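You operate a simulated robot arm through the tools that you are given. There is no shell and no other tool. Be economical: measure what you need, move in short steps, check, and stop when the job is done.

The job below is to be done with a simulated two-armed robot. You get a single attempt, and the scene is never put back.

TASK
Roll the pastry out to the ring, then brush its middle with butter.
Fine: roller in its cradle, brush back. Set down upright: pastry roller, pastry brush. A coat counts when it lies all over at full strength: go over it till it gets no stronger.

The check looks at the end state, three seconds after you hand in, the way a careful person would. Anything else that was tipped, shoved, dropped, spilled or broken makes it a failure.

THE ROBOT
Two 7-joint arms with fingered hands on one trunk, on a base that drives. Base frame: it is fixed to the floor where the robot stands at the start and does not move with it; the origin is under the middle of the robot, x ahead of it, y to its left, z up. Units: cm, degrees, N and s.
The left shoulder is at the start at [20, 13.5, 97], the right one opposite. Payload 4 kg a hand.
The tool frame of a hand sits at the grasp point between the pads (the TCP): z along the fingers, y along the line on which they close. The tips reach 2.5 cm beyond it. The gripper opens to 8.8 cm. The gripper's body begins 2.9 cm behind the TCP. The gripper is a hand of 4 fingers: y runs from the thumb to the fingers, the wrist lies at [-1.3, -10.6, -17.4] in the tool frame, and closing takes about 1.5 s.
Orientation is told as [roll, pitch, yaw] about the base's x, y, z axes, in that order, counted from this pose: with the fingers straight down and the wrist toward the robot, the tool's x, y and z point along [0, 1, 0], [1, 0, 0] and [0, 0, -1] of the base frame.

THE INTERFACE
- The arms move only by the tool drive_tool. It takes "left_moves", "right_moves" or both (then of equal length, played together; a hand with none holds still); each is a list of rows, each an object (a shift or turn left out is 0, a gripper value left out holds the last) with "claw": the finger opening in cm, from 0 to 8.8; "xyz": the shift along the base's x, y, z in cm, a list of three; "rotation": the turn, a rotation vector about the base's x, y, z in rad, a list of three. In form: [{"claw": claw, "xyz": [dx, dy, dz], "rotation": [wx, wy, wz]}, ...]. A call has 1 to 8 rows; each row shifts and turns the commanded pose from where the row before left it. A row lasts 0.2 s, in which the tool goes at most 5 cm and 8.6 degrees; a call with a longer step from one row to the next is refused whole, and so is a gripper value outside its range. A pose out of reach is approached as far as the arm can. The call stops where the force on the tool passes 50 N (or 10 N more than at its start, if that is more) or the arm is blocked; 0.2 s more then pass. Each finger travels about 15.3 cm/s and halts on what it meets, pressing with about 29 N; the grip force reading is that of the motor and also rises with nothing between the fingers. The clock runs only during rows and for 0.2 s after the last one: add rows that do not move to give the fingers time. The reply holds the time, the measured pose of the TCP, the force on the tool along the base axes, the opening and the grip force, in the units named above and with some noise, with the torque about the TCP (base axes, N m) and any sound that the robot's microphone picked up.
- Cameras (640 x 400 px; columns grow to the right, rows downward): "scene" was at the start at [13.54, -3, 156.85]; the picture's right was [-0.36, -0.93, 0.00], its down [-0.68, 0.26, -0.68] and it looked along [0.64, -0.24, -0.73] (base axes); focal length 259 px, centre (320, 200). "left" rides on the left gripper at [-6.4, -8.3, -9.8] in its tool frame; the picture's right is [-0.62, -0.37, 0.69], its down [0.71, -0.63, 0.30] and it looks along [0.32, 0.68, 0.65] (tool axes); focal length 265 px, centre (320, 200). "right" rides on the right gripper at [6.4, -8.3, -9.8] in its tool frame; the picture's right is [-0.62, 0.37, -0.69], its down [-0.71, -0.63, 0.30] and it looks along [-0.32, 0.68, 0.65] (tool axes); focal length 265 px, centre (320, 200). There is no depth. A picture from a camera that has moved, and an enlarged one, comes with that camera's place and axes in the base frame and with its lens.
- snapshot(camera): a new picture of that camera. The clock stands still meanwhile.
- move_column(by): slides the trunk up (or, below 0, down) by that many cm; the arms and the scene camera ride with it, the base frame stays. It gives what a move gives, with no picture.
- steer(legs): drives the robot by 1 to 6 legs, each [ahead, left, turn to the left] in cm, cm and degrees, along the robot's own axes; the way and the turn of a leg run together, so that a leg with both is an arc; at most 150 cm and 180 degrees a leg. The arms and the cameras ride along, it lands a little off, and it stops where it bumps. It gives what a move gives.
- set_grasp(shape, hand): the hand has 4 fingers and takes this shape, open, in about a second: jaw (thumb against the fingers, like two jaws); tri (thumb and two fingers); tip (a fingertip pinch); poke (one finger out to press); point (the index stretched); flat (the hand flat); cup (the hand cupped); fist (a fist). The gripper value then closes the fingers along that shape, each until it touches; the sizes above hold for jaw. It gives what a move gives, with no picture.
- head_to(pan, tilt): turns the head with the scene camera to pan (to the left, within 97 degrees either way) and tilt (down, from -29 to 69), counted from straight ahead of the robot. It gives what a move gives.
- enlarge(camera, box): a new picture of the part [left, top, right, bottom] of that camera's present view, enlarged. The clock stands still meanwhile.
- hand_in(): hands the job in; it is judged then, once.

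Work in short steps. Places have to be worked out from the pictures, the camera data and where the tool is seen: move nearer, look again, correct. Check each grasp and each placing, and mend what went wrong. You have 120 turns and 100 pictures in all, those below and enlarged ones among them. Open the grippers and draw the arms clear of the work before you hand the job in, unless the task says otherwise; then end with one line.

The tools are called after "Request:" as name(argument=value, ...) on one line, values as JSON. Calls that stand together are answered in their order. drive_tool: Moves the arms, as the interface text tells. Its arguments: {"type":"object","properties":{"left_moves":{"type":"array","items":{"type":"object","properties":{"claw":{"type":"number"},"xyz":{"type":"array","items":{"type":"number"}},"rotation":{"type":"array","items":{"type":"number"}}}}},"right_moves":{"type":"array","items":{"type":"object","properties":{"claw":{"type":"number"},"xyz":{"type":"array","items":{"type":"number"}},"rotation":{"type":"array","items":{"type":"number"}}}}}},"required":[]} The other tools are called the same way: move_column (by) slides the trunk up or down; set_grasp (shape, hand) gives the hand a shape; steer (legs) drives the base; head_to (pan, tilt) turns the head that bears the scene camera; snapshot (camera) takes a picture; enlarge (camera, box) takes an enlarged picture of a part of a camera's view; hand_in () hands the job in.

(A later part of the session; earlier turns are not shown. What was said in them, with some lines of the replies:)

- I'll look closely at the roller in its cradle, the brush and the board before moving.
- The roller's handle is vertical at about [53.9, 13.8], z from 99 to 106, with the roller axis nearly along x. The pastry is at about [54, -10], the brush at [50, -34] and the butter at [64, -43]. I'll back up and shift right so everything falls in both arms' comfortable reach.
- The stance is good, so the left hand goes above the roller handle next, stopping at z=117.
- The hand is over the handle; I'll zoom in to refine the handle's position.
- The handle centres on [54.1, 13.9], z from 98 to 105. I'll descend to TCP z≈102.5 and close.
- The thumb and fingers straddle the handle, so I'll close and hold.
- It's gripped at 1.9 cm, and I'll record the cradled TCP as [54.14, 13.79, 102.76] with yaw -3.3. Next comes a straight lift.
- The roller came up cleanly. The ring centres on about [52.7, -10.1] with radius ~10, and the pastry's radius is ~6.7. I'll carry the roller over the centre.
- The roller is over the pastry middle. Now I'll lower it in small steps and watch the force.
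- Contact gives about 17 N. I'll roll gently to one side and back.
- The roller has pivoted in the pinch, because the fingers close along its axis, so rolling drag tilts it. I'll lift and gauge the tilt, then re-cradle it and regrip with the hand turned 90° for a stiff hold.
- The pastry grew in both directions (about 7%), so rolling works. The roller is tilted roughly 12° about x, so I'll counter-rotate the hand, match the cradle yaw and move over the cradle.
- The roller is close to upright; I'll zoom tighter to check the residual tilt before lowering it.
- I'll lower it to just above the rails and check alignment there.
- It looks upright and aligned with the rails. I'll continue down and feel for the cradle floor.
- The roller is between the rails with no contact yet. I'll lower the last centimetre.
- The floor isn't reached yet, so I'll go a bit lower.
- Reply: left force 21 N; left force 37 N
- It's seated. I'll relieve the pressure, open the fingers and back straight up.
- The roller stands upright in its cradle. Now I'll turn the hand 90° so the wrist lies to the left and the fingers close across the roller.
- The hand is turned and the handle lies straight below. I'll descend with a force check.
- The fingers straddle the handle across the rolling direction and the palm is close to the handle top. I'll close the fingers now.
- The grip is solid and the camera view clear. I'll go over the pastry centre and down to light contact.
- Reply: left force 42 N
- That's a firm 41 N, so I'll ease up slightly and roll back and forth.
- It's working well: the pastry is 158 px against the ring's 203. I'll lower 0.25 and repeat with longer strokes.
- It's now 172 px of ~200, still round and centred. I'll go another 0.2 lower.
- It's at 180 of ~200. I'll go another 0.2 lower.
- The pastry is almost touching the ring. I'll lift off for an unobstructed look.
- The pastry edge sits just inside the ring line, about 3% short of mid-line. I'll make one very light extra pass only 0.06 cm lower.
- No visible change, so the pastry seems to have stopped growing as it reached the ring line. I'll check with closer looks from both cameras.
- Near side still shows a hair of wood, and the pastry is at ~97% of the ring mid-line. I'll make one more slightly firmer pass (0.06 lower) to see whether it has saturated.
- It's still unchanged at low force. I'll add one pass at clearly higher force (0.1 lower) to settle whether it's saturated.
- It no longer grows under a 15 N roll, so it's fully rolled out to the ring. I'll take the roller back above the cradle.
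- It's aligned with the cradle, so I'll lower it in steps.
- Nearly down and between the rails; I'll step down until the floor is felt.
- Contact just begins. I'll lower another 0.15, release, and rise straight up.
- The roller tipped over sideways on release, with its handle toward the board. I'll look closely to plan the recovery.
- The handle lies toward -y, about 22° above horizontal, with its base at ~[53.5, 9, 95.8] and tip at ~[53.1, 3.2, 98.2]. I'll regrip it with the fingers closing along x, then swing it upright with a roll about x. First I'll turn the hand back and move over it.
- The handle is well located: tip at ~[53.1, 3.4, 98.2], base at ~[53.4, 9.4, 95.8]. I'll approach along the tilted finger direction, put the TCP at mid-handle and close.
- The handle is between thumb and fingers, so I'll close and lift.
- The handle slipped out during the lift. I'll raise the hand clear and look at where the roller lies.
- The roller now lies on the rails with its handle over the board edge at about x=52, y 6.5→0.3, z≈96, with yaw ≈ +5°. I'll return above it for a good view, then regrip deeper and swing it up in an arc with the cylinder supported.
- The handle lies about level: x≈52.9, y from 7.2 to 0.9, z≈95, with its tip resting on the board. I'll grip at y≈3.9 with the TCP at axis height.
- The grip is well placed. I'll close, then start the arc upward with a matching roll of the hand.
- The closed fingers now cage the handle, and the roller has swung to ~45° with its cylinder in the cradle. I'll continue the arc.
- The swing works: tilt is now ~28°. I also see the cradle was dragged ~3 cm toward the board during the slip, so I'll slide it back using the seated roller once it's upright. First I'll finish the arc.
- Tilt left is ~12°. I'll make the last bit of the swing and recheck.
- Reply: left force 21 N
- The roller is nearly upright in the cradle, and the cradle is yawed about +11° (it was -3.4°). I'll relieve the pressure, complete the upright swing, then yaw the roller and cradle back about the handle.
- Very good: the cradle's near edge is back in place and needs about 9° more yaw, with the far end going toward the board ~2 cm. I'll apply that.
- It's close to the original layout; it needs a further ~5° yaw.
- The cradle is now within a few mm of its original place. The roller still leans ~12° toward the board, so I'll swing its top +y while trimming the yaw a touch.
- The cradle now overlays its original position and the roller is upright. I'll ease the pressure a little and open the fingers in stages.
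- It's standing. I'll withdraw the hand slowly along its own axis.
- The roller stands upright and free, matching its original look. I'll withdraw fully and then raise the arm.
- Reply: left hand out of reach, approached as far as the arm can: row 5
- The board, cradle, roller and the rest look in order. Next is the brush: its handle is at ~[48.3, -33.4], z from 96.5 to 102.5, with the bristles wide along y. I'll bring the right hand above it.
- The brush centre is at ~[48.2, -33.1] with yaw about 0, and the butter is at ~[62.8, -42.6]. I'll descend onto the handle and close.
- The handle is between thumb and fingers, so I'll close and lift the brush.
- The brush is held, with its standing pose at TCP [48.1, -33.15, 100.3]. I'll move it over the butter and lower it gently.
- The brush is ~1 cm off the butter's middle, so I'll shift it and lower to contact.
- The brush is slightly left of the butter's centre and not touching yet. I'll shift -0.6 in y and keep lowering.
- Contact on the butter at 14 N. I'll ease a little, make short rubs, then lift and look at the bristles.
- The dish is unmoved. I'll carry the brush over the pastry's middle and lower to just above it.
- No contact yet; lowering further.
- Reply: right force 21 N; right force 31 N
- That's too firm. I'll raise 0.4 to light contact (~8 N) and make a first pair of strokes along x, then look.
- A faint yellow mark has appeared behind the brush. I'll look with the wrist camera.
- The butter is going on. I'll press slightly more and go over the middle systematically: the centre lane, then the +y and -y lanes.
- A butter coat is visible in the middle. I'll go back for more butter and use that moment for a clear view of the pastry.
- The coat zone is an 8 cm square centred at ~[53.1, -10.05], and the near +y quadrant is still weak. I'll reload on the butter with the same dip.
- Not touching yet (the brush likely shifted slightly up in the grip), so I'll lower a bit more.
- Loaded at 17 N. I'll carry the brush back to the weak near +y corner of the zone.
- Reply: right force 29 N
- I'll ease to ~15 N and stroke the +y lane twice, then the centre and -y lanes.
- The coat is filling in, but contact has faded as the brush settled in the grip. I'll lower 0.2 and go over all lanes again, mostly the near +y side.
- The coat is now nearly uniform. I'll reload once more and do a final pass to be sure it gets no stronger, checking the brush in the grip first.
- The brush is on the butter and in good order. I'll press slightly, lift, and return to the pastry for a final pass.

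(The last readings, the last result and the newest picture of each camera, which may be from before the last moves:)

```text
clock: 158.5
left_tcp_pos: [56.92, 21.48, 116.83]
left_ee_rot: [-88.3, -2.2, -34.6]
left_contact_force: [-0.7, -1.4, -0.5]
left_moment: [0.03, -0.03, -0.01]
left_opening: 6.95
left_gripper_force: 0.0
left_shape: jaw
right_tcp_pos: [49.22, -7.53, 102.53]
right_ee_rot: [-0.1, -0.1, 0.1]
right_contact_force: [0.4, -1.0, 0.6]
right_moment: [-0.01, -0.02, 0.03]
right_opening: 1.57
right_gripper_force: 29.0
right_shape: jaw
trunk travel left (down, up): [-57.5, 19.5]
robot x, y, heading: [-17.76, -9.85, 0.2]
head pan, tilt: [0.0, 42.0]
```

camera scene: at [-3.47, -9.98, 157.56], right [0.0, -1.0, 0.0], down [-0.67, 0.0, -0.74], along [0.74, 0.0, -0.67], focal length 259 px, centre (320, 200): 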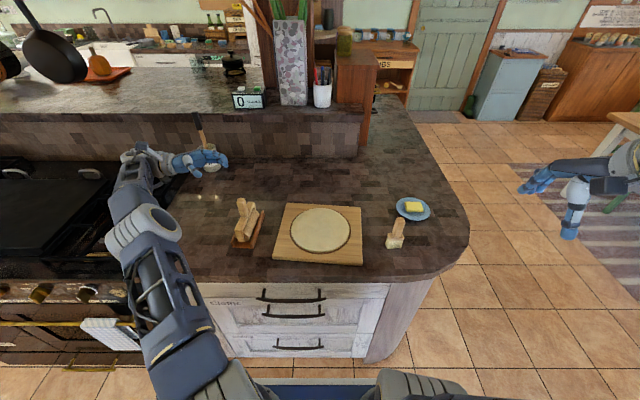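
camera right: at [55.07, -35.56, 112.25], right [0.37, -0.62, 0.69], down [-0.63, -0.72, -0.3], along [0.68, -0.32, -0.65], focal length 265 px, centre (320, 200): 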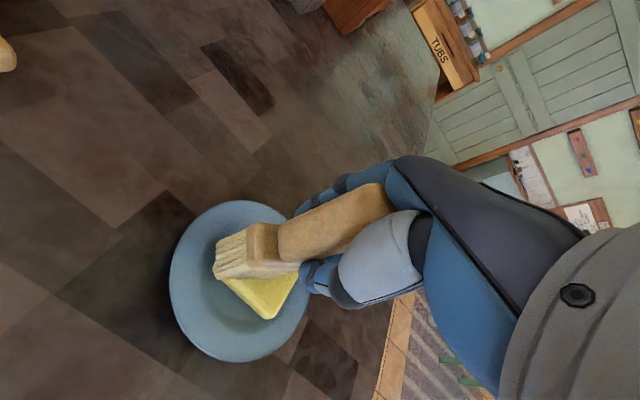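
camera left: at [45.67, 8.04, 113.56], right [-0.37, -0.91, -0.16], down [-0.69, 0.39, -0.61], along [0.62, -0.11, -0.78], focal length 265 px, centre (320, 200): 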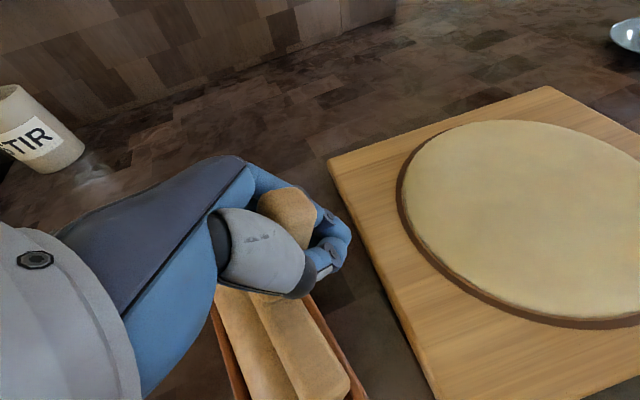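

Contact is just starting. I'll go 0.15 lower and run the full set of lanes.

Request:
drive_tool(right_moves=[{"xyz": [0, 0.3, -0.17]}, {"xyz": [2, 0, 0]}, {"xyz": [2, 0, 0]}, {"xyz": [2, 0, 0]}, {"xyz": [2, 0, 0]}, {"xyz": [-2, 0, 0]}, {"xyz": [-2, 0, 0]}, {"xyz": [-2, 0, 0]}])

Request:
drive_tool(right_moves=[{"xyz": [-2, 0, -0.05]}, {"xyz": [2, 0, 0]}, {"xyz": [2, 0, 0]}, {"xyz": [2, 0, 0]}, {"xyz": [2, 0, 0]}, {"xyz": [0, -2.8, 0]}, {"xyz": [-2, 0, 0]}, {"xyz": [-2, 0, 0]}])

Request:
drive_tool(right_moves=[{"xyz": [-2, 0, -0.05]}, {"xyz": [-2, 0, 0]}, {"xyz": [2, 0, 0]}, {"xyz": [2, 0, 0]}, {"xyz": [2, 0, 0]}, {"xyz": [2, 0, 0]}, {"xyz": [0, -2.8, 0]}, {"xyz": [-2, 0, 0]}])

Request:
drive_tool(right_moves=[{"xyz": [-2, 0, -0.05]}, {"xyz": [-2, 0, 0]}, {"xyz": [-2, 0, 0]}, {"xyz": [2, 0, 0]}, {"xyz": [2, 0, 0]}, {"xyz": [2, 0, 0]}, {"xyz": [2, 0, 0]}])

Request:
drive_tool(right_moves=[{"xyz": [0, 0, 3]}, {"xyz": [0, -3, 3]}, {"xyz": [-1.5, -4, 0.5]}, {"xyz": [-2, -4, 0]}, {"xyz": [-2, -4, 0]}, {"xyz": [-2, -4, 0]}, {"xyz": [-1.4, -1.4, 0]}])

Request:
enlarge(camera="scene", box=[290, 200, 350, 250])

```text
clock: 160.3
left_tcp_pos: [56.85, 21.46, 116.86]
left_ee_rot: [-88.2, -2.1, -34.6]
left_contact_force: [1.2, 0.0, -0.2]
left_moment: [0.0, -0.01, 0.01]
left_opening: 6.97
left_gripper_force: 0.0
left_shape: jaw
right_tcp_pos: [51.26, -7.28, 102.25]
right_ee_rot: [-0.1, -0.1, 0.1]
right_contact_force: [4.2, -0.2, 13.3]
right_moment: [0.06, -0.52, -0.04]
right_opening: 1.59
right_gripper_force: 29.0
right_shape: jaw
trunk travel left (down, up): [-57.5, 19.5]
robot x, y, heading: [-18.36, -9.66, 0.5]
head pan, tilt: [0.0, 42.0]
```

```text
clock: 162.1
left_tcp_pos: [56.92, 21.5, 116.81]
left_ee_rot: [-88.3, -2.2, -34.6]
left_contact_force: [0.8, -0.7, -0.4]
left_moment: [-0.03, 0.0, 0.04]
left_opening: 6.98
left_gripper_force: 0.1
left_shape: jaw
right_tcp_pos: [53.4, -9.98, 102.28]
right_ee_rot: [0.0, -0.2, 0.2]
right_contact_force: [6.7, 0.7, 19.6]
right_moment: [-0.1, -0.96, 0.0]
right_opening: 1.57
right_gripper_force: 29.4
right_shape: jaw
trunk travel left (down, up): [-57.5, 19.5]
robot x, y, heading: [-18.03, -9.75, 0.1]
head pan, tilt: [0.0, 42.0]
```

```text
clock: 163.9
left_tcp_pos: [56.77, 21.66, 116.79]
left_ee_rot: [-88.2, -2.2, -34.6]
left_contact_force: [1.1, -0.2, 0.3]
left_moment: [-0.03, 0.0, 0.0]
left_opening: 6.93
left_gripper_force: 0.0
left_shape: jaw
right_tcp_pos: [55.2, -12.94, 102.22]
right_ee_rot: [-0.1, -0.2, 0.1]
right_contact_force: [6.9, 0.5, 15.9]
right_moment: [0.01, -0.79, 0.02]
right_opening: 1.48
right_gripper_force: 28.9
right_shape: jaw
trunk travel left (down, up): [-57.5, 19.5]
robot x, y, heading: [-18.33, -9.73, -0.1]
head pan, tilt: [0.0, 42.0]
```

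```text
clock: 165.5
left_tcp_pos: [56.76, 21.58, 116.79]
left_ee_rot: [-88.3, -2.2, -34.6]
left_contact_force: [0.4, 0.2, -0.3]
left_moment: [-0.03, 0.02, 0.02]
left_opening: 6.96
left_gripper_force: 0.0
left_shape: jaw
right_tcp_pos: [57.08, -12.62, 101.91]
right_ee_rot: [0.0, 0.2, 0.2]
right_contact_force: [-1.3, 0.3, 3.5]
right_moment: [0.02, 0.18, 0.01]
right_opening: 1.47
right_gripper_force: 29.5
right_shape: jaw
trunk travel left (down, up): [-57.5, 19.5]
robot x, y, heading: [-18.05, -9.86, 0.1]
head pan, tilt: [0.0, 42.0]
```

```text
clock: 167.1
left_tcp_pos: [56.84, 21.53, 116.8]
left_ee_rot: [-88.4, -2.2, -34.7]
left_contact_force: [0.3, -1.0, -0.1]
left_moment: [0.0, 0.0, -0.01]
left_opening: 6.99
left_gripper_force: 0.1
left_shape: jaw
right_tcp_pos: [48.19, -33.06, 108.7]
right_ee_rot: [-0.1, 0.0, 0.2]
right_contact_force: [0.4, 0.5, -0.9]
right_moment: [-0.01, 0.02, 0.01]
right_opening: 1.4
right_gripper_force: 29.4
right_shape: jaw
trunk travel left (down, up): [-57.5, 19.5]
robot x, y, heading: [-17.83, -9.79, 0.3]
head pan, tilt: [0.0, 42.0]
```

```text
8.00 times, centred on (320, 225) of scene
camera zoom: at [-3.47, -9.97, 157.57], right [0.0, -1.0, 0.0], down [-0.67, 0.0, -0.74], along [0.74, 0.0, -0.67], focal length 2074 px, centre (320, 0)
```

zoom: 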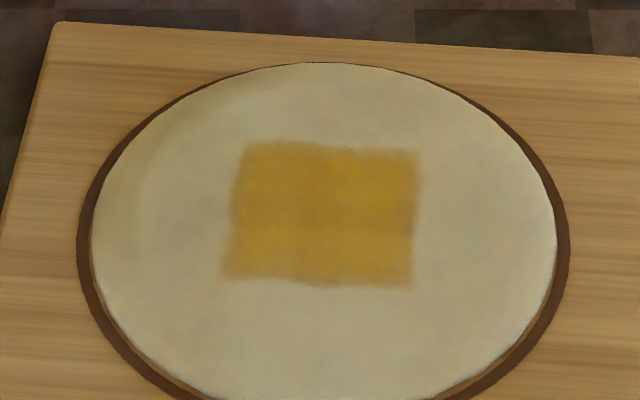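

The coat is uniform and no stronger than before. The brush is now above its original spot, and I'll check its tilt before setting it down.

Request:
enlarge(camera="scene", box=[360, 170, 440, 250])

```text
5.00 times, centred on (400, 210) of scene
camera zoom: at [-3.47, -9.97, 157.57], right [0.0, -1.0, 0.0], down [-0.67, 0.0, -0.74], along [0.74, 0.0, -0.67], focal length 1297 px, centre (-80, 150)
```

zoom: 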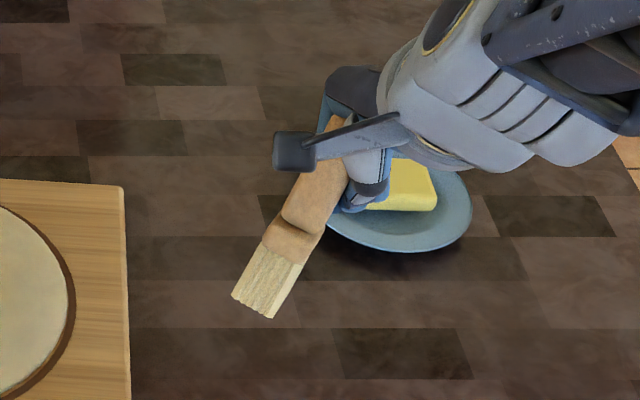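

The brush has tilted and perhaps twisted in the grip. I'll look from the wrist camera to quantify it.

Request:
enlarge(camera="right", box=[160, 140, 420, 340])

```text
2.00 times, centred on (290, 240) of right
camera zoom: at [39.95, -26.79, 118.64], right [0.37, -0.62, 0.69], down [-0.63, -0.72, -0.3], along [0.68, -0.32, -0.65], focal length 531 px, centre (380, 120)
```

zoom: 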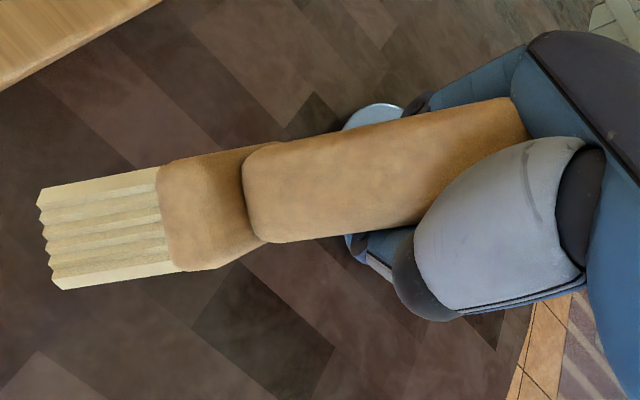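

The bristles point from the TCP along about (-0.44, 0.53, -0.72), so the brush has pivoted ~44°. I'll raise it and rotate the hand by (-0.59, -0.49, 0) rad to bring it upright, watching reach.

Request:
drive_tool(right_moves=[{"xyz": [0, 0, 3]}, {"rotation": [-0.098, -0.082, 0]}, {"rotation": [-0.098, -0.082, 0]}, {"rotation": [-0.098, -0.082, 0]}, {"rotation": [-0.098, -0.082, 0]}, {"rotation": [-0.098, -0.082, 0]}, {"rotation": [-0.098, -0.082, 0]}, {}])

Request:
enlarge(camera="scene", box=[340, 150, 460, 260])

```text
clock: 168.9
left_tcp_pos: [56.75, 21.67, 116.81]
left_ee_rot: [-88.3, -2.2, -34.6]
left_contact_force: [0.6, 1.5, -0.1]
left_moment: [0.02, 0.0, 0.0]
left_opening: 6.98
left_gripper_force: 0.1
left_shape: jaw
right_tcp_pos: [48.38, -33.24, 111.6]
right_ee_rot: [-36.7, -26.4, 9.0]
right_contact_force: [0.4, 0.5, -0.5]
right_moment: [-0.01, 0.01, -0.02]
right_opening: 1.39
right_gripper_force: 29.1
right_shape: jaw
trunk travel left (down, up): [-57.5, 19.5]
robot x, y, heading: [-17.7, -9.59, -0.1]
head pan, tilt: [0.0, 42.0]
```

```text
3.64 times, centred on (400, 205) of scene
camera zoom: at [-3.48, -9.99, 157.57], right [0.0, -1.0, 0.0], down [-0.67, 0.0, -0.74], along [0.74, 0.0, -0.67], focal length 943 px, centre (29, 182)
```

zoom: 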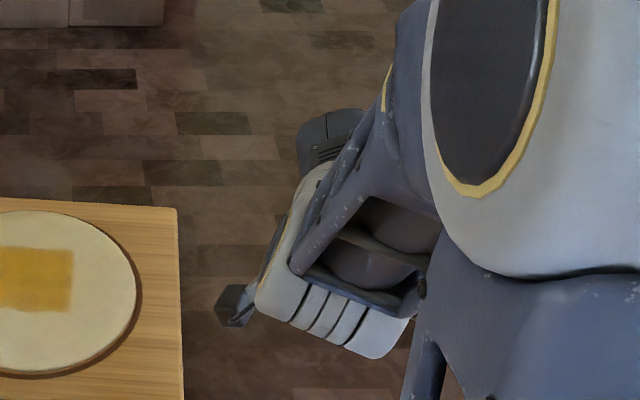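

The rotation was fully reached, so by my numbers the brush should now be close to upright with bristle tips ~9 cm below the TCP. I'll lower it and feel for the counter.

Request:
drive_tool(right_moves=[{"xyz": [-0.1, 0.05, -2.5]}, {"xyz": [0, 0, -2.5]}, {"xyz": [0, 0, -2.5]}, {"xyz": [0, 0, -1.2]}, {}])

Request:
drive_tool(right_moves=[{"xyz": [0, 0, -0.5]}, {}])

Request:
drive_tool(right_moves=[{"xyz": [0, 0, -0.4]}, {}])

Request:
drive_tool(right_moves=[{"xyz": [0, 0, -0.3]}, {}])

```text
clock: 170.1
left_tcp_pos: [56.79, 21.5, 116.75]
left_ee_rot: [-88.3, -2.2, -34.6]
left_contact_force: [0.0, 0.3, 0.6]
left_moment: [0.01, 0.0, 0.0]
left_opening: 6.98
left_gripper_force: 0.0
left_shape: jaw
right_tcp_pos: [48.21, -33.09, 102.83]
right_ee_rot: [-36.4, -26.5, 9.0]
right_contact_force: [0.6, 0.0, 0.1]
right_moment: [0.01, 0.03, 0.0]
right_opening: 1.4
right_gripper_force: 29.2
right_shape: jaw
trunk travel left (down, up): [-57.5, 19.5]
robot x, y, heading: [-17.92, -9.98, 0.1]
head pan, tilt: [0.0, 42.0]
```

```text
clock: 170.7
left_tcp_pos: [56.78, 21.55, 116.87]
left_ee_rot: [-88.4, -2.2, -34.7]
left_contact_force: [0.9, -0.9, 0.0]
left_moment: [-0.01, -0.02, -0.02]
left_opening: 7.01
left_gripper_force: 0.1
left_shape: jaw
right_tcp_pos: [48.19, -33.23, 102.22]
right_ee_rot: [-36.5, -26.3, 9.0]
right_contact_force: [0.3, -0.3, -0.3]
right_moment: [0.0, 0.01, -0.02]
right_opening: 1.38
right_gripper_force: 28.7
right_shape: jaw
trunk travel left (down, up): [-57.5, 19.5]
robot x, y, heading: [-18.08, -10.03, 0.1]
head pan, tilt: [0.0, 42.0]
```

```text
clock: 171.3
left_tcp_pos: [56.85, 21.53, 116.67]
left_ee_rot: [-88.4, -2.2, -34.7]
left_contact_force: [0.4, 0.2, 0.0]
left_moment: [0.01, 0.0, 0.0]
left_opening: 6.94
left_gripper_force: 0.1
left_shape: jaw
right_tcp_pos: [48.13, -33.13, 101.95]
right_ee_rot: [-36.4, -26.3, 9.0]
right_contact_force: [0.4, -0.7, -0.6]
right_moment: [0.01, 0.01, -0.02]
right_opening: 1.37
right_gripper_force: 29.2
right_shape: jaw
trunk travel left (down, up): [-57.5, 19.5]
robot x, y, heading: [-18.18, -9.74, 0.1]
head pan, tilt: [0.0, 42.0]
```

```text
clock: 171.9
left_tcp_pos: [56.85, 21.42, 116.79]
left_ee_rot: [-88.3, -2.2, -34.5]
left_contact_force: [-0.6, 0.8, -0.3]
left_moment: [0.02, 0.0, -0.01]
left_opening: 6.98
left_gripper_force: 0.1
left_shape: jaw
right_tcp_pos: [48.18, -32.99, 101.77]
right_ee_rot: [-36.5, -26.2, 9.0]
right_contact_force: [-0.4, -0.7, 0.5]
right_moment: [0.01, -0.01, 0.03]
right_opening: 1.4
right_gripper_force: 28.9
right_shape: jaw
trunk travel left (down, up): [-57.5, 19.5]
robot x, y, heading: [-18.1, -10.15, 0.0]
head pan, tilt: [0.0, 42.0]
```

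Still free. I'll check with the wrist camera to see the brush against the counter.

Request:
snapshot(camera="right")

```text
2 pictures are left
camera right: at [37.3, -23.74, 101.84], right [-0.07, -0.1, 0.99], down [-0.52, -0.85, -0.12], along [0.85, -0.52, 0.01], focal length 265 px, centre (320, 200)
```

right: 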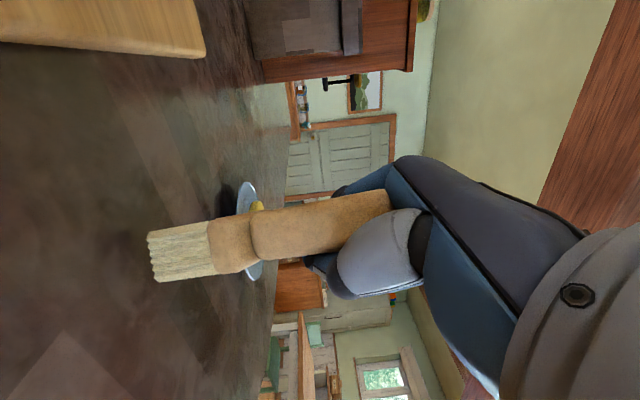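

The camera is level here: the brush leans only ~5° (bristles toward -x, -y) and hangs ~0.7 cm above the counter. I'll trim that tilt and lower to contact.

Request:
drive_tool(right_moves=[{"rotation": [0.07, -0.043, 0]}, {"xyz": [0, 0, -0.3]}, {}])

Request:
drive_tool(right_moves=[{"xyz": [0, 0, -0.25]}, {}])

Request:
drive_tool(right_moves=[{"xyz": [0, 0, -0.2]}, {}])

```text
clock: 172.7
left_tcp_pos: [56.82, 21.55, 117.0]
left_ee_rot: [-88.4, -2.2, -34.6]
left_contact_force: [-0.4, -0.1, -0.2]
left_moment: [-0.04, -0.01, 0.01]
left_opening: 6.97
left_gripper_force: 0.0
left_shape: jaw
right_tcp_pos: [48.13, -33.16, 101.5]
right_ee_rot: [-32.4, -29.3, 7.2]
right_contact_force: [0.5, 0.2, -0.4]
right_moment: [-0.01, 0.0, 0.02]
right_opening: 1.4
right_gripper_force: 29.2
right_shape: jaw
trunk travel left (down, up): [-57.5, 19.5]
robot x, y, heading: [-18.08, -9.59, 0.1]
head pan, tilt: [0.0, 42.0]
```

```text
clock: 173.3
left_tcp_pos: [56.89, 21.58, 116.84]
left_ee_rot: [-88.3, -2.2, -34.6]
left_contact_force: [0.1, 0.7, -0.1]
left_moment: [-0.02, 0.0, -0.01]
left_opening: 6.97
left_gripper_force: 0.0
left_shape: jaw
right_tcp_pos: [48.19, -33.29, 101.2]
right_ee_rot: [-32.4, -29.3, 7.1]
right_contact_force: [0.2, -0.1, -1.7]
right_moment: [-0.01, -0.03, 0.01]
right_opening: 1.38
right_gripper_force: 29.0
right_shape: jaw
trunk travel left (down, up): [-57.5, 19.5]
robot x, y, heading: [-18.32, -9.83, 0.3]
head pan, tilt: [0.0, 42.0]
```

```text
clock: 173.9
left_tcp_pos: [56.72, 21.55, 116.65]
left_ee_rot: [-88.3, -2.2, -34.6]
left_contact_force: [0.0, 0.3, -1.0]
left_moment: [0.02, -0.03, 0.0]
left_opening: 6.96
left_gripper_force: 0.0
left_shape: jaw
right_tcp_pos: [48.16, -33.21, 100.95]
right_ee_rot: [-32.4, -29.3, 7.1]
right_contact_force: [-0.4, -0.6, -0.8]
right_moment: [0.0, -0.02, 0.0]
right_opening: 1.4
right_gripper_force: 28.8
right_shape: jaw
trunk travel left (down, up): [-57.5, 19.5]
robot x, y, heading: [-17.98, -10.37, -0.1]
head pan, tilt: [0.0, 42.0]
```

Not yet down; continuing in small steps.

Request:
drive_tool(right_moves=[{"xyz": [0, 0, -0.2]}, {}])

Request:
drive_tool(right_moves=[{"xyz": [0, 0, -0.2]}, {}])

Request:
drive_tool(right_moves=[{"xyz": [0, 0, -0.2]}, {}])

```text
clock: 174.5
left_tcp_pos: [56.82, 21.61, 116.92]
left_ee_rot: [-88.3, -2.2, -34.6]
left_contact_force: [0.4, -0.3, 0.6]
left_moment: [0.0, -0.03, -0.04]
left_opening: 7.0
left_gripper_force: 0.0
left_shape: jaw
right_tcp_pos: [48.11, -33.24, 100.72]
right_ee_rot: [-32.4, -29.2, 7.1]
right_contact_force: [-0.2, -0.3, -1.6]
right_moment: [-0.04, 0.02, 0.01]
right_opening: 1.4
right_gripper_force: 28.9
right_shape: jaw
trunk travel left (down, up): [-57.5, 19.5]
robot x, y, heading: [-17.78, -9.74, 0.1]
head pan, tilt: [0.0, 42.0]
```

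```text
clock: 175.1
left_tcp_pos: [56.8, 21.52, 116.86]
left_ee_rot: [-88.3, -2.2, -34.6]
left_contact_force: [0.2, 0.3, -0.3]
left_moment: [0.01, 0.0, 0.0]
left_opening: 6.97
left_gripper_force: 0.0
left_shape: jaw
right_tcp_pos: [48.16, -33.13, 100.55]
right_ee_rot: [-32.4, -29.5, 7.1]
right_contact_force: [-0.1, 0.1, 0.8]
right_moment: [-0.02, 0.01, 0.02]
right_opening: 1.39
right_gripper_force: 29.1
right_shape: jaw
trunk travel left (down, up): [-57.5, 19.5]
robot x, y, heading: [-18.31, -9.87, 0.4]
head pan, tilt: [0.0, 42.0]
```

```text
clock: 175.7
left_tcp_pos: [56.83, 21.66, 116.84]
left_ee_rot: [-88.3, -2.2, -34.7]
left_contact_force: [0.2, 0.0, 0.0]
left_moment: [0.03, 0.02, 0.02]
left_opening: 6.95
left_gripper_force: 0.1
left_shape: jaw
right_tcp_pos: [48.18, -33.09, 100.52]
right_ee_rot: [-32.4, -29.6, 7.1]
right_contact_force: [-0.8, 1.9, 15.5]
right_moment: [0.24, 0.2, -0.02]
right_opening: 1.43
right_gripper_force: 28.7
right_shape: jaw
trunk travel left (down, up): [-57.5, 19.5]
robot x, y, heading: [-17.92, -9.9, 0.2]
head pan, tilt: [0.0, 42.0]
```

Contact at 15 N, with the brush at its original spot [48.2, -33.1]. I'll press a touch more to square the bristles, then open gently.

Request:
drive_tool(right_moves=[{"xyz": [0, 0, -0.1]}, {}, {"xyz": [0, 0, 0.1]}, {"claw": 2.2}, {"claw": 3.2}, {"claw": 4.5}, {"claw": 6}, {}])

Request:
drive_tool(right_moves=[{"claw": 7}, {}, {}])

```text
clock: 177.5
left_tcp_pos: [56.75, 21.7, 116.78]
left_ee_rot: [-88.3, -2.2, -34.6]
left_contact_force: [0.4, -1.0, -0.1]
left_moment: [-0.01, -0.01, 0.0]
left_opening: 6.96
left_gripper_force: 0.0
left_shape: jaw
right_tcp_pos: [48.16, -33.09, 100.35]
right_ee_rot: [-32.4, -29.4, 7.1]
right_contact_force: [-1.3, 5.2, 25.6]
right_moment: [0.54, 0.24, -0.01]
right_opening: 5.96
right_gripper_force: 0.0
right_shape: jaw
trunk travel left (down, up): [-57.5, 19.5]
robot x, y, heading: [-18.29, -9.84, 0.2]
head pan, tilt: [0.0, 42.0]
```

```text
clock: 178.3
left_tcp_pos: [56.74, 21.6, 116.85]
left_ee_rot: [-88.3, -2.2, -34.6]
left_contact_force: [-0.4, 0.0, -0.1]
left_moment: [-0.03, 0.0, 0.01]
left_opening: 6.97
left_gripper_force: 0.0
left_shape: jaw
right_tcp_pos: [48.11, -33.04, 100.36]
right_ee_rot: [-32.4, -29.3, 7.0]
right_contact_force: [0.0, 6.1, 24.1]
right_moment: [0.58, 0.28, -0.04]
right_opening: 6.97
right_gripper_force: 0.0
right_shape: jaw
trunk travel left (down, up): [-57.5, 19.5]
robot x, y, heading: [-17.86, -9.69, -0.1]
head pan, tilt: [0.0, 42.0]
```

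With the fingers open, the remaining force comes from the palm resting on the handle top at z≈102.6, which is the brush's standing height. I'll rise first, then retreat along the finger axis.

Request:
drive_tool(right_moves=[{"xyz": [0, 0, 0.3]}, {"xyz": [-0.1, 0.1, 0.4]}, {}])

Request:
snapshot(camera="right")

```text
clock: 179.1
left_tcp_pos: [56.75, 21.51, 116.85]
left_ee_rot: [-88.3, -2.3, -34.6]
left_contact_force: [-0.7, 1.3, -1.3]
left_moment: [-0.03, 0.0, -0.02]
left_opening: 7.0
left_gripper_force: 0.1
left_shape: jaw
right_tcp_pos: [48.09, -33.02, 100.94]
right_ee_rot: [-32.4, -29.2, 7.0]
right_contact_force: [0.6, 0.5, 0.3]
right_moment: [0.0, 0.0, 0.0]
right_opening: 6.97
right_gripper_force: 0.1
right_shape: jaw
trunk travel left (down, up): [-57.5, 19.5]
robot x, y, heading: [-17.85, -9.73, 0.1]
head pan, tilt: [0.0, 42.0]
```

```text
1 pictures are left
camera right: at [37.16, -23.68, 101.23], right [-0.11, -0.17, 0.98], down [-0.51, -0.84, -0.2], along [0.85, -0.52, 0.0], focal length 265 px, centre (320, 200)
```

right: 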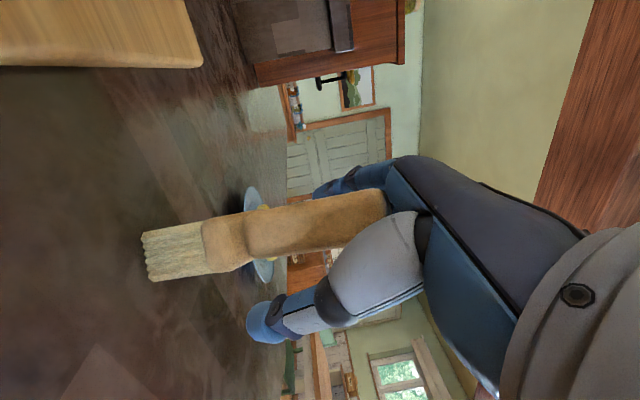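

The brush stands exactly vertical at ~[48.1, -31.7]. I'll retreat along the finger axis, then raise the arm clear.

Request:
drive_tool(right_moves=[{"xyz": [-0.45, 0.5, 0.74], "claw": 8}, {"xyz": [-0.9, 1.0, 1.48]}, {"xyz": [-0.9, 1.0, 1.48]}, {"xyz": [-0.9, 1.0, 1.48]}, {"xyz": [-0.9, 1.0, 1.48]}])

Request:
drive_tool(right_moves=[{"xyz": [-0.9, 0.8, 2.5]}, {"xyz": [0, 0, 4]}, {"xyz": [0, 0, 4]}, {"xyz": [0, 0, 4]}])

```text
clock: 180.3
left_tcp_pos: [56.85, 21.6, 116.72]
left_ee_rot: [-88.3, -2.2, -34.6]
left_contact_force: [0.3, -0.3, 1.0]
left_moment: [0.03, 0.02, -0.02]
left_opening: 6.94
left_gripper_force: 0.0
left_shape: jaw
right_tcp_pos: [46.28, -28.64, 107.8]
right_ee_rot: [-32.4, -29.2, 7.1]
right_contact_force: [0.4, -0.9, 0.5]
right_moment: [0.02, 0.04, 0.0]
right_opening: 8.0
right_gripper_force: 0.0
right_shape: jaw
right hand out of reach, approached as far as the arm can: row 3, 4, 5
trunk travel left (down, up): [-57.5, 19.5]
robot x, y, heading: [-17.63, -9.78, -0.1]
head pan, tilt: [0.0, 42.0]
```

```text
clock: 181.3
left_tcp_pos: [56.82, 21.69, 116.83]
left_ee_rot: [-88.2, -2.1, -34.5]
left_contact_force: [0.1, -0.3, 0.0]
left_moment: [0.0, -0.01, 0.0]
left_opening: 7.01
left_gripper_force: 0.0
left_shape: jaw
right_tcp_pos: [45.61, -27.86, 122.52]
right_ee_rot: [-32.5, -29.4, 7.2]
right_contact_force: [0.2, 0.4, 0.1]
right_moment: [-0.05, -0.01, -0.01]
right_opening: 7.98
right_gripper_force: 0.1
right_shape: jaw
right hand out of reach, approached as far as the arm can: row 1
trunk travel left (down, up): [-57.5, 19.5]
robot x, y, heading: [-17.77, -9.66, 0.4]
head pan, tilt: [0.0, 42.0]
```

No contact during the withdrawal. I'll pull the right arm back clear and take the final overall picture.

Request:
drive_tool(right_moves=[{"rotation": [0.1, 0.08, 0], "xyz": [0, -2, 2]}, {"rotation": [0.1, 0.08, 0], "xyz": [-2, -2.5, 1]}, {"rotation": [0.1, 0.08, 0], "xyz": [-2.5, -2.5, 1]}, {"rotation": [0.1, 0.08, 0], "xyz": [-3, -2.5, 1]}, {"rotation": [0.1, 0.08, 0], "xyz": [-3, -2.5, 1]}, {"xyz": [-3, -2.5, 1]}, {"xyz": [-3, -2.5, 1]}, {"xyz": [-3, -1, 0]}])

Request:
snapshot(camera="scene")

```text
clock: 183.1
left_tcp_pos: [56.88, 21.51, 116.85]
left_ee_rot: [-88.4, -2.2, -34.6]
left_contact_force: [-0.1, 0.0, -0.7]
left_moment: [-0.01, -0.02, -0.04]
left_opening: 6.95
left_gripper_force: 0.1
left_shape: jaw
right_tcp_pos: [26.55, -45.44, 130.01]
right_ee_rot: [-1.7, -6.9, -2.9]
right_contact_force: [0.1, 0.1, 0.3]
right_moment: [-0.03, 0.05, -0.01]
right_opening: 7.97
right_gripper_force: 0.0
right_shape: jaw
right hand out of reach, approached as far as the arm can: row 2
trunk travel left (down, up): [-57.5, 19.5]
robot x, y, heading: [-18.28, -9.82, 0.2]
head pan, tilt: [0.0, 42.0]
```

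```text
0 pictures are left
camera scene: at [-3.45, -9.97, 157.57], right [0.0, -1.0, 0.0], down [-0.67, 0.0, -0.74], along [0.74, 0.0, -0.67], focal length 259 px, centre (320, 200)
```

scene: 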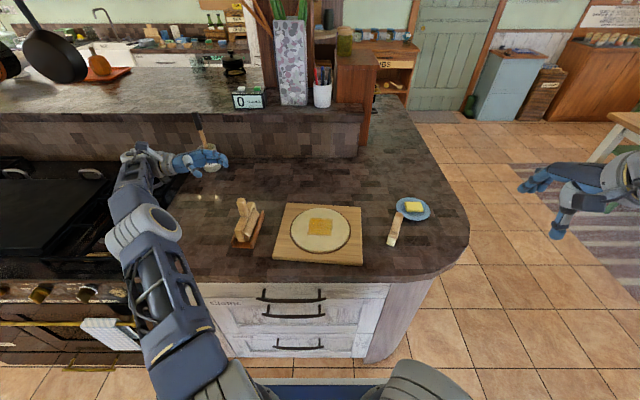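

The picture leaves some doubt whether the brush is standing (seen edge-on) or leaning, and I have no pictures left. I'll probe gently by touch: closed fingertips straight down over the expected handle top.

Request:
drive_tool(right_moves=[{"xyz": [2.7, 1.71, -2], "rotation": [0.03, 0.12, 0.05], "claw": 0}, {"xyz": [2.7, 1.71, -2]}, {"xyz": [2.7, 1.71, -2]}, {"xyz": [2.7, 1.71, -2]}, {"xyz": [2.7, 1.71, -2]}, {"xyz": [2.7, 1.71, -2]}, {"xyz": [2.7, 1.71, -2]}, {"xyz": [2.7, 1.71, -2]}])

Request:
drive_tool(right_moves=[{"xyz": [0, 0, -2]}, {"xyz": [0, 0, -2]}, {"xyz": [0, 0, -1.5]}, {}])

Request:
drive_tool(right_moves=[{"xyz": [0, 0, -0.5]}, {}])

Request:
drive_tool(right_moves=[{"xyz": [0, 0, -0.5]}, {}])

```text
clock: 184.9
left_tcp_pos: [56.86, 21.55, 116.92]
left_ee_rot: [-88.3, -2.2, -34.6]
left_contact_force: [1.1, -0.2, 0.4]
left_moment: [0.02, 0.02, 0.02]
left_opening: 6.96
left_gripper_force: 0.1
left_shape: jaw
right_tcp_pos: [48.23, -31.61, 114.27]
right_ee_rot: [0.0, 0.0, -0.2]
right_contact_force: [-1.0, 0.4, -0.9]
right_moment: [0.03, -0.03, -0.04]
right_opening: 0.02
right_gripper_force: 28.9
right_shape: jaw
trunk travel left (down, up): [-57.5, 19.5]
robot x, y, heading: [-18.02, -10.05, -0.1]
head pan, tilt: [0.0, 42.0]
```

```text
clock: 185.9
left_tcp_pos: [56.81, 21.6, 116.88]
left_ee_rot: [-88.3, -2.1, -34.6]
left_contact_force: [-0.3, 1.1, -0.5]
left_moment: [0.01, -0.02, -0.03]
left_opening: 6.97
left_gripper_force: 0.0
left_shape: jaw
right_tcp_pos: [48.29, -31.75, 108.84]
right_ee_rot: [0.0, 0.0, -0.2]
right_contact_force: [0.9, -0.2, 0.3]
right_moment: [-0.02, 0.0, -0.04]
right_opening: 0.0
right_gripper_force: 29.1
right_shape: jaw
trunk travel left (down, up): [-57.5, 19.5]
robot x, y, heading: [-18.0, -9.7, 0.0]
head pan, tilt: [0.0, 42.0]
```

```text
clock: 186.5
left_tcp_pos: [56.84, 21.65, 116.8]
left_ee_rot: [-88.3, -2.1, -34.5]
left_contact_force: [0.4, -0.8, -0.1]
left_moment: [-0.01, 0.02, 0.04]
left_opening: 6.95
left_gripper_force: 0.0
left_shape: jaw
right_tcp_pos: [48.16, -31.63, 108.29]
right_ee_rot: [0.0, 0.0, -0.2]
right_contact_force: [-0.7, -0.4, 0.4]
right_moment: [0.03, -0.02, 0.0]
right_opening: 0.0
right_gripper_force: 29.2
right_shape: jaw
trunk travel left (down, up): [-57.5, 19.5]
robot x, y, heading: [-18.08, -9.79, 0.1]
head pan, tilt: [0.0, 42.0]
```

```text
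clock: 187.1
left_tcp_pos: [56.82, 21.55, 116.91]
left_ee_rot: [-88.3, -2.2, -34.6]
left_contact_force: [-0.6, -0.7, -0.4]
left_moment: [-0.01, 0.03, 0.01]
left_opening: 6.97
left_gripper_force: 0.0
left_shape: jaw
right_tcp_pos: [48.02, -31.62, 107.73]
right_ee_rot: [0.0, 0.0, -0.2]
right_contact_force: [0.2, 0.3, 0.6]
right_moment: [0.02, -0.01, -0.01]
right_opening: 0.0
right_gripper_force: 29.1
right_shape: jaw
trunk travel left (down, up): [-57.5, 19.5]
robot x, y, heading: [-17.98, -9.97, 0.1]
head pan, tilt: [0.0, 42.0]
```

Nothing down to fingertip z≈105.2; I'll keep probing in small steps.

Request:
drive_tool(right_moves=[{"xyz": [0, 0, -0.5]}, {}])

Request:
drive_tool(right_moves=[{"xyz": [0, 0, -0.4]}, {}])

Request:
drive_tool(right_moves=[{"xyz": [0, 0, -0.4]}, {}])

Request:
drive_tool(right_moves=[{"xyz": [0, 0, -0.4]}, {}])

Request:
drive_tool(right_moves=[{"xyz": [0, 0, -0.4]}, {}])

```text
clock: 187.7
left_tcp_pos: [56.75, 21.72, 116.8]
left_ee_rot: [-88.2, -2.2, -34.6]
left_contact_force: [-0.1, -0.1, 0.1]
left_moment: [0.03, 0.02, 0.02]
left_opening: 7.0
left_gripper_force: 0.2
left_shape: jaw
right_tcp_pos: [48.18, -31.72, 107.28]
right_ee_rot: [0.1, 0.0, -0.1]
right_contact_force: [-0.1, 0.0, 0.8]
right_moment: [0.01, -0.01, 0.02]
right_opening: 0.01
right_gripper_force: 29.1
right_shape: jaw
trunk travel left (down, up): [-57.5, 19.5]
robot x, y, heading: [-17.78, -9.65, 0.1]
head pan, tilt: [0.0, 42.0]
```

```text
clock: 188.3
left_tcp_pos: [56.78, 21.59, 116.83]
left_ee_rot: [-88.3, -2.2, -34.5]
left_contact_force: [-0.7, -0.2, 0.0]
left_moment: [0.02, -0.02, -0.02]
left_opening: 7.01
left_gripper_force: 0.1
left_shape: jaw
right_tcp_pos: [48.15, -31.68, 106.92]
right_ee_rot: [0.0, 0.0, -0.1]
right_contact_force: [0.8, -1.4, -0.2]
right_moment: [0.0, 0.04, -0.01]
right_opening: 0.0
right_gripper_force: 28.9
right_shape: jaw
trunk travel left (down, up): [-57.5, 19.5]
robot x, y, heading: [-18.04, -9.7, 0.3]
head pan, tilt: [0.0, 42.0]
```

```text
clock: 188.9
left_tcp_pos: [56.74, 21.64, 116.75]
left_ee_rot: [-88.4, -2.2, -34.6]
left_contact_force: [-0.1, 1.0, -0.4]
left_moment: [0.0, -0.02, -0.01]
left_opening: 6.95
left_gripper_force: 0.0
left_shape: jaw
right_tcp_pos: [48.12, -31.62, 106.56]
right_ee_rot: [0.1, 0.0, -0.2]
right_contact_force: [0.7, -0.3, -0.1]
right_moment: [0.01, 0.01, 0.02]
right_opening: 0.0
right_gripper_force: 28.9
right_shape: jaw
trunk travel left (down, up): [-57.5, 19.5]
robot x, y, heading: [-18.1, -9.91, -0.0]
head pan, tilt: [0.0, 42.0]
```

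```text
clock: 189.5
left_tcp_pos: [56.8, 21.53, 116.84]
left_ee_rot: [-88.2, -2.2, -34.6]
left_contact_force: [-0.6, -0.1, 0.0]
left_moment: [-0.02, 0.01, 0.02]
left_opening: 6.99
left_gripper_force: 0.0
left_shape: jaw
right_tcp_pos: [47.99, -31.62, 106.17]
right_ee_rot: [0.0, 0.0, -0.2]
right_contact_force: [-0.1, -0.2, -0.4]
right_moment: [0.0, -0.04, 0.01]
right_opening: 0.0
right_gripper_force: 29.1
right_shape: jaw
trunk travel left (down, up): [-57.5, 19.5]
robot x, y, heading: [-17.99, -9.59, 0.0]
head pan, tilt: [0.0, 42.0]
```

```text
clock: 190.1
left_tcp_pos: [56.86, 21.61, 116.83]
left_ee_rot: [-88.3, -2.2, -34.6]
left_contact_force: [0.6, -0.2, 0.1]
left_moment: [-0.01, 0.02, -0.01]
left_opening: 6.97
left_gripper_force: 0.1
left_shape: jaw
right_tcp_pos: [48.11, -31.59, 105.76]
right_ee_rot: [0.0, 0.0, -0.2]
right_contact_force: [-0.4, 0.6, 3.7]
right_moment: [-0.03, -0.02, 0.0]
right_opening: 0.01
right_gripper_force: 29.5
right_shape: jaw
trunk travel left (down, up): [-57.5, 19.5]
robot x, y, heading: [-18.06, -10.01, 0.1]
head pan, tilt: [0.0, 42.0]
```

Contact of 3.7 N at fingertip z≈103.2 with almost no moment: the handle top is exactly there, so the brush stands upright. I'll raise straight up, draw the right hand clear and open it.

Request:
drive_tool(right_moves=[{"xyz": [0, 0, 1]}, {"xyz": [0, 0, 3]}, {"xyz": [0, 0, 4]}, {"xyz": [0, 0, 4]}, {"xyz": [-1, -1, 4]}, {"xyz": [-3, -2, 3]}, {"xyz": [-3.5, -3, 1]}, {"xyz": [-3.5, -3, 0]}])

Request:
drive_tool(right_moves=[{"xyz": [-3.5, -2, 0], "claw": 8}, {"xyz": [-3.5, -2, 0]}, {}, {}, {}])

```text
clock: 191.9
left_tcp_pos: [56.89, 21.59, 116.79]
left_ee_rot: [-88.3, -2.2, -34.6]
left_contact_force: [-0.8, 0.2, 0.2]
left_moment: [0.02, 0.01, -0.05]
left_opening: 6.97
left_gripper_force: 0.0
left_shape: jaw
right_tcp_pos: [37.07, -40.74, 125.85]
right_ee_rot: [-0.1, -0.1, 0.0]
right_contact_force: [0.4, 0.7, 0.1]
right_moment: [0.0, 0.03, -0.02]
right_opening: 0.0
right_gripper_force: 29.1
right_shape: jaw
trunk travel left (down, up): [-57.5, 19.5]
robot x, y, heading: [-18.15, -9.83, 0.2]
head pan, tilt: [0.0, 42.0]
```

```text
clock: 193.1
left_tcp_pos: [56.79, 21.54, 116.88]
left_ee_rot: [-88.3, -2.2, -34.6]
left_contact_force: [1.0, -1.0, 0.1]
left_moment: [0.02, 0.02, -0.01]
left_opening: 6.98
left_gripper_force: 0.1
left_shape: jaw
right_tcp_pos: [30.26, -44.75, 125.78]
right_ee_rot: [-0.1, 0.0, -0.2]
right_contact_force: [0.5, -0.7, -0.1]
right_moment: [0.02, 0.02, 0.0]
right_opening: 8.01
right_gripper_force: 0.0
right_shape: jaw
trunk travel left (down, up): [-57.5, 19.5]
robot x, y, heading: [-17.83, -9.94, -0.1]
head pan, tilt: [0.0, 42.0]
```

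Both hands are open and clear. The roller stands in its cradle, the brush stands back in its place, and the pastry is rolled to the ring and buttered. Handing in.

Request:
hand_in()

```text
The job is handed in.
```

I rolled the pastry out to the inner edge of the ring and buttered an 8 cm square in its middle to an even coat; the roller is upright in its cradle and the brush upright about 1.5 cm from its start spot and turned from how it stood. The roller tipped over once and its cradle got dragged about 3 cm, so I stood the roller up again and slid the cradle back to within about a millimetre of its first place. I had no pictures left at the end, so I confirmed the brush was standing by touch only.
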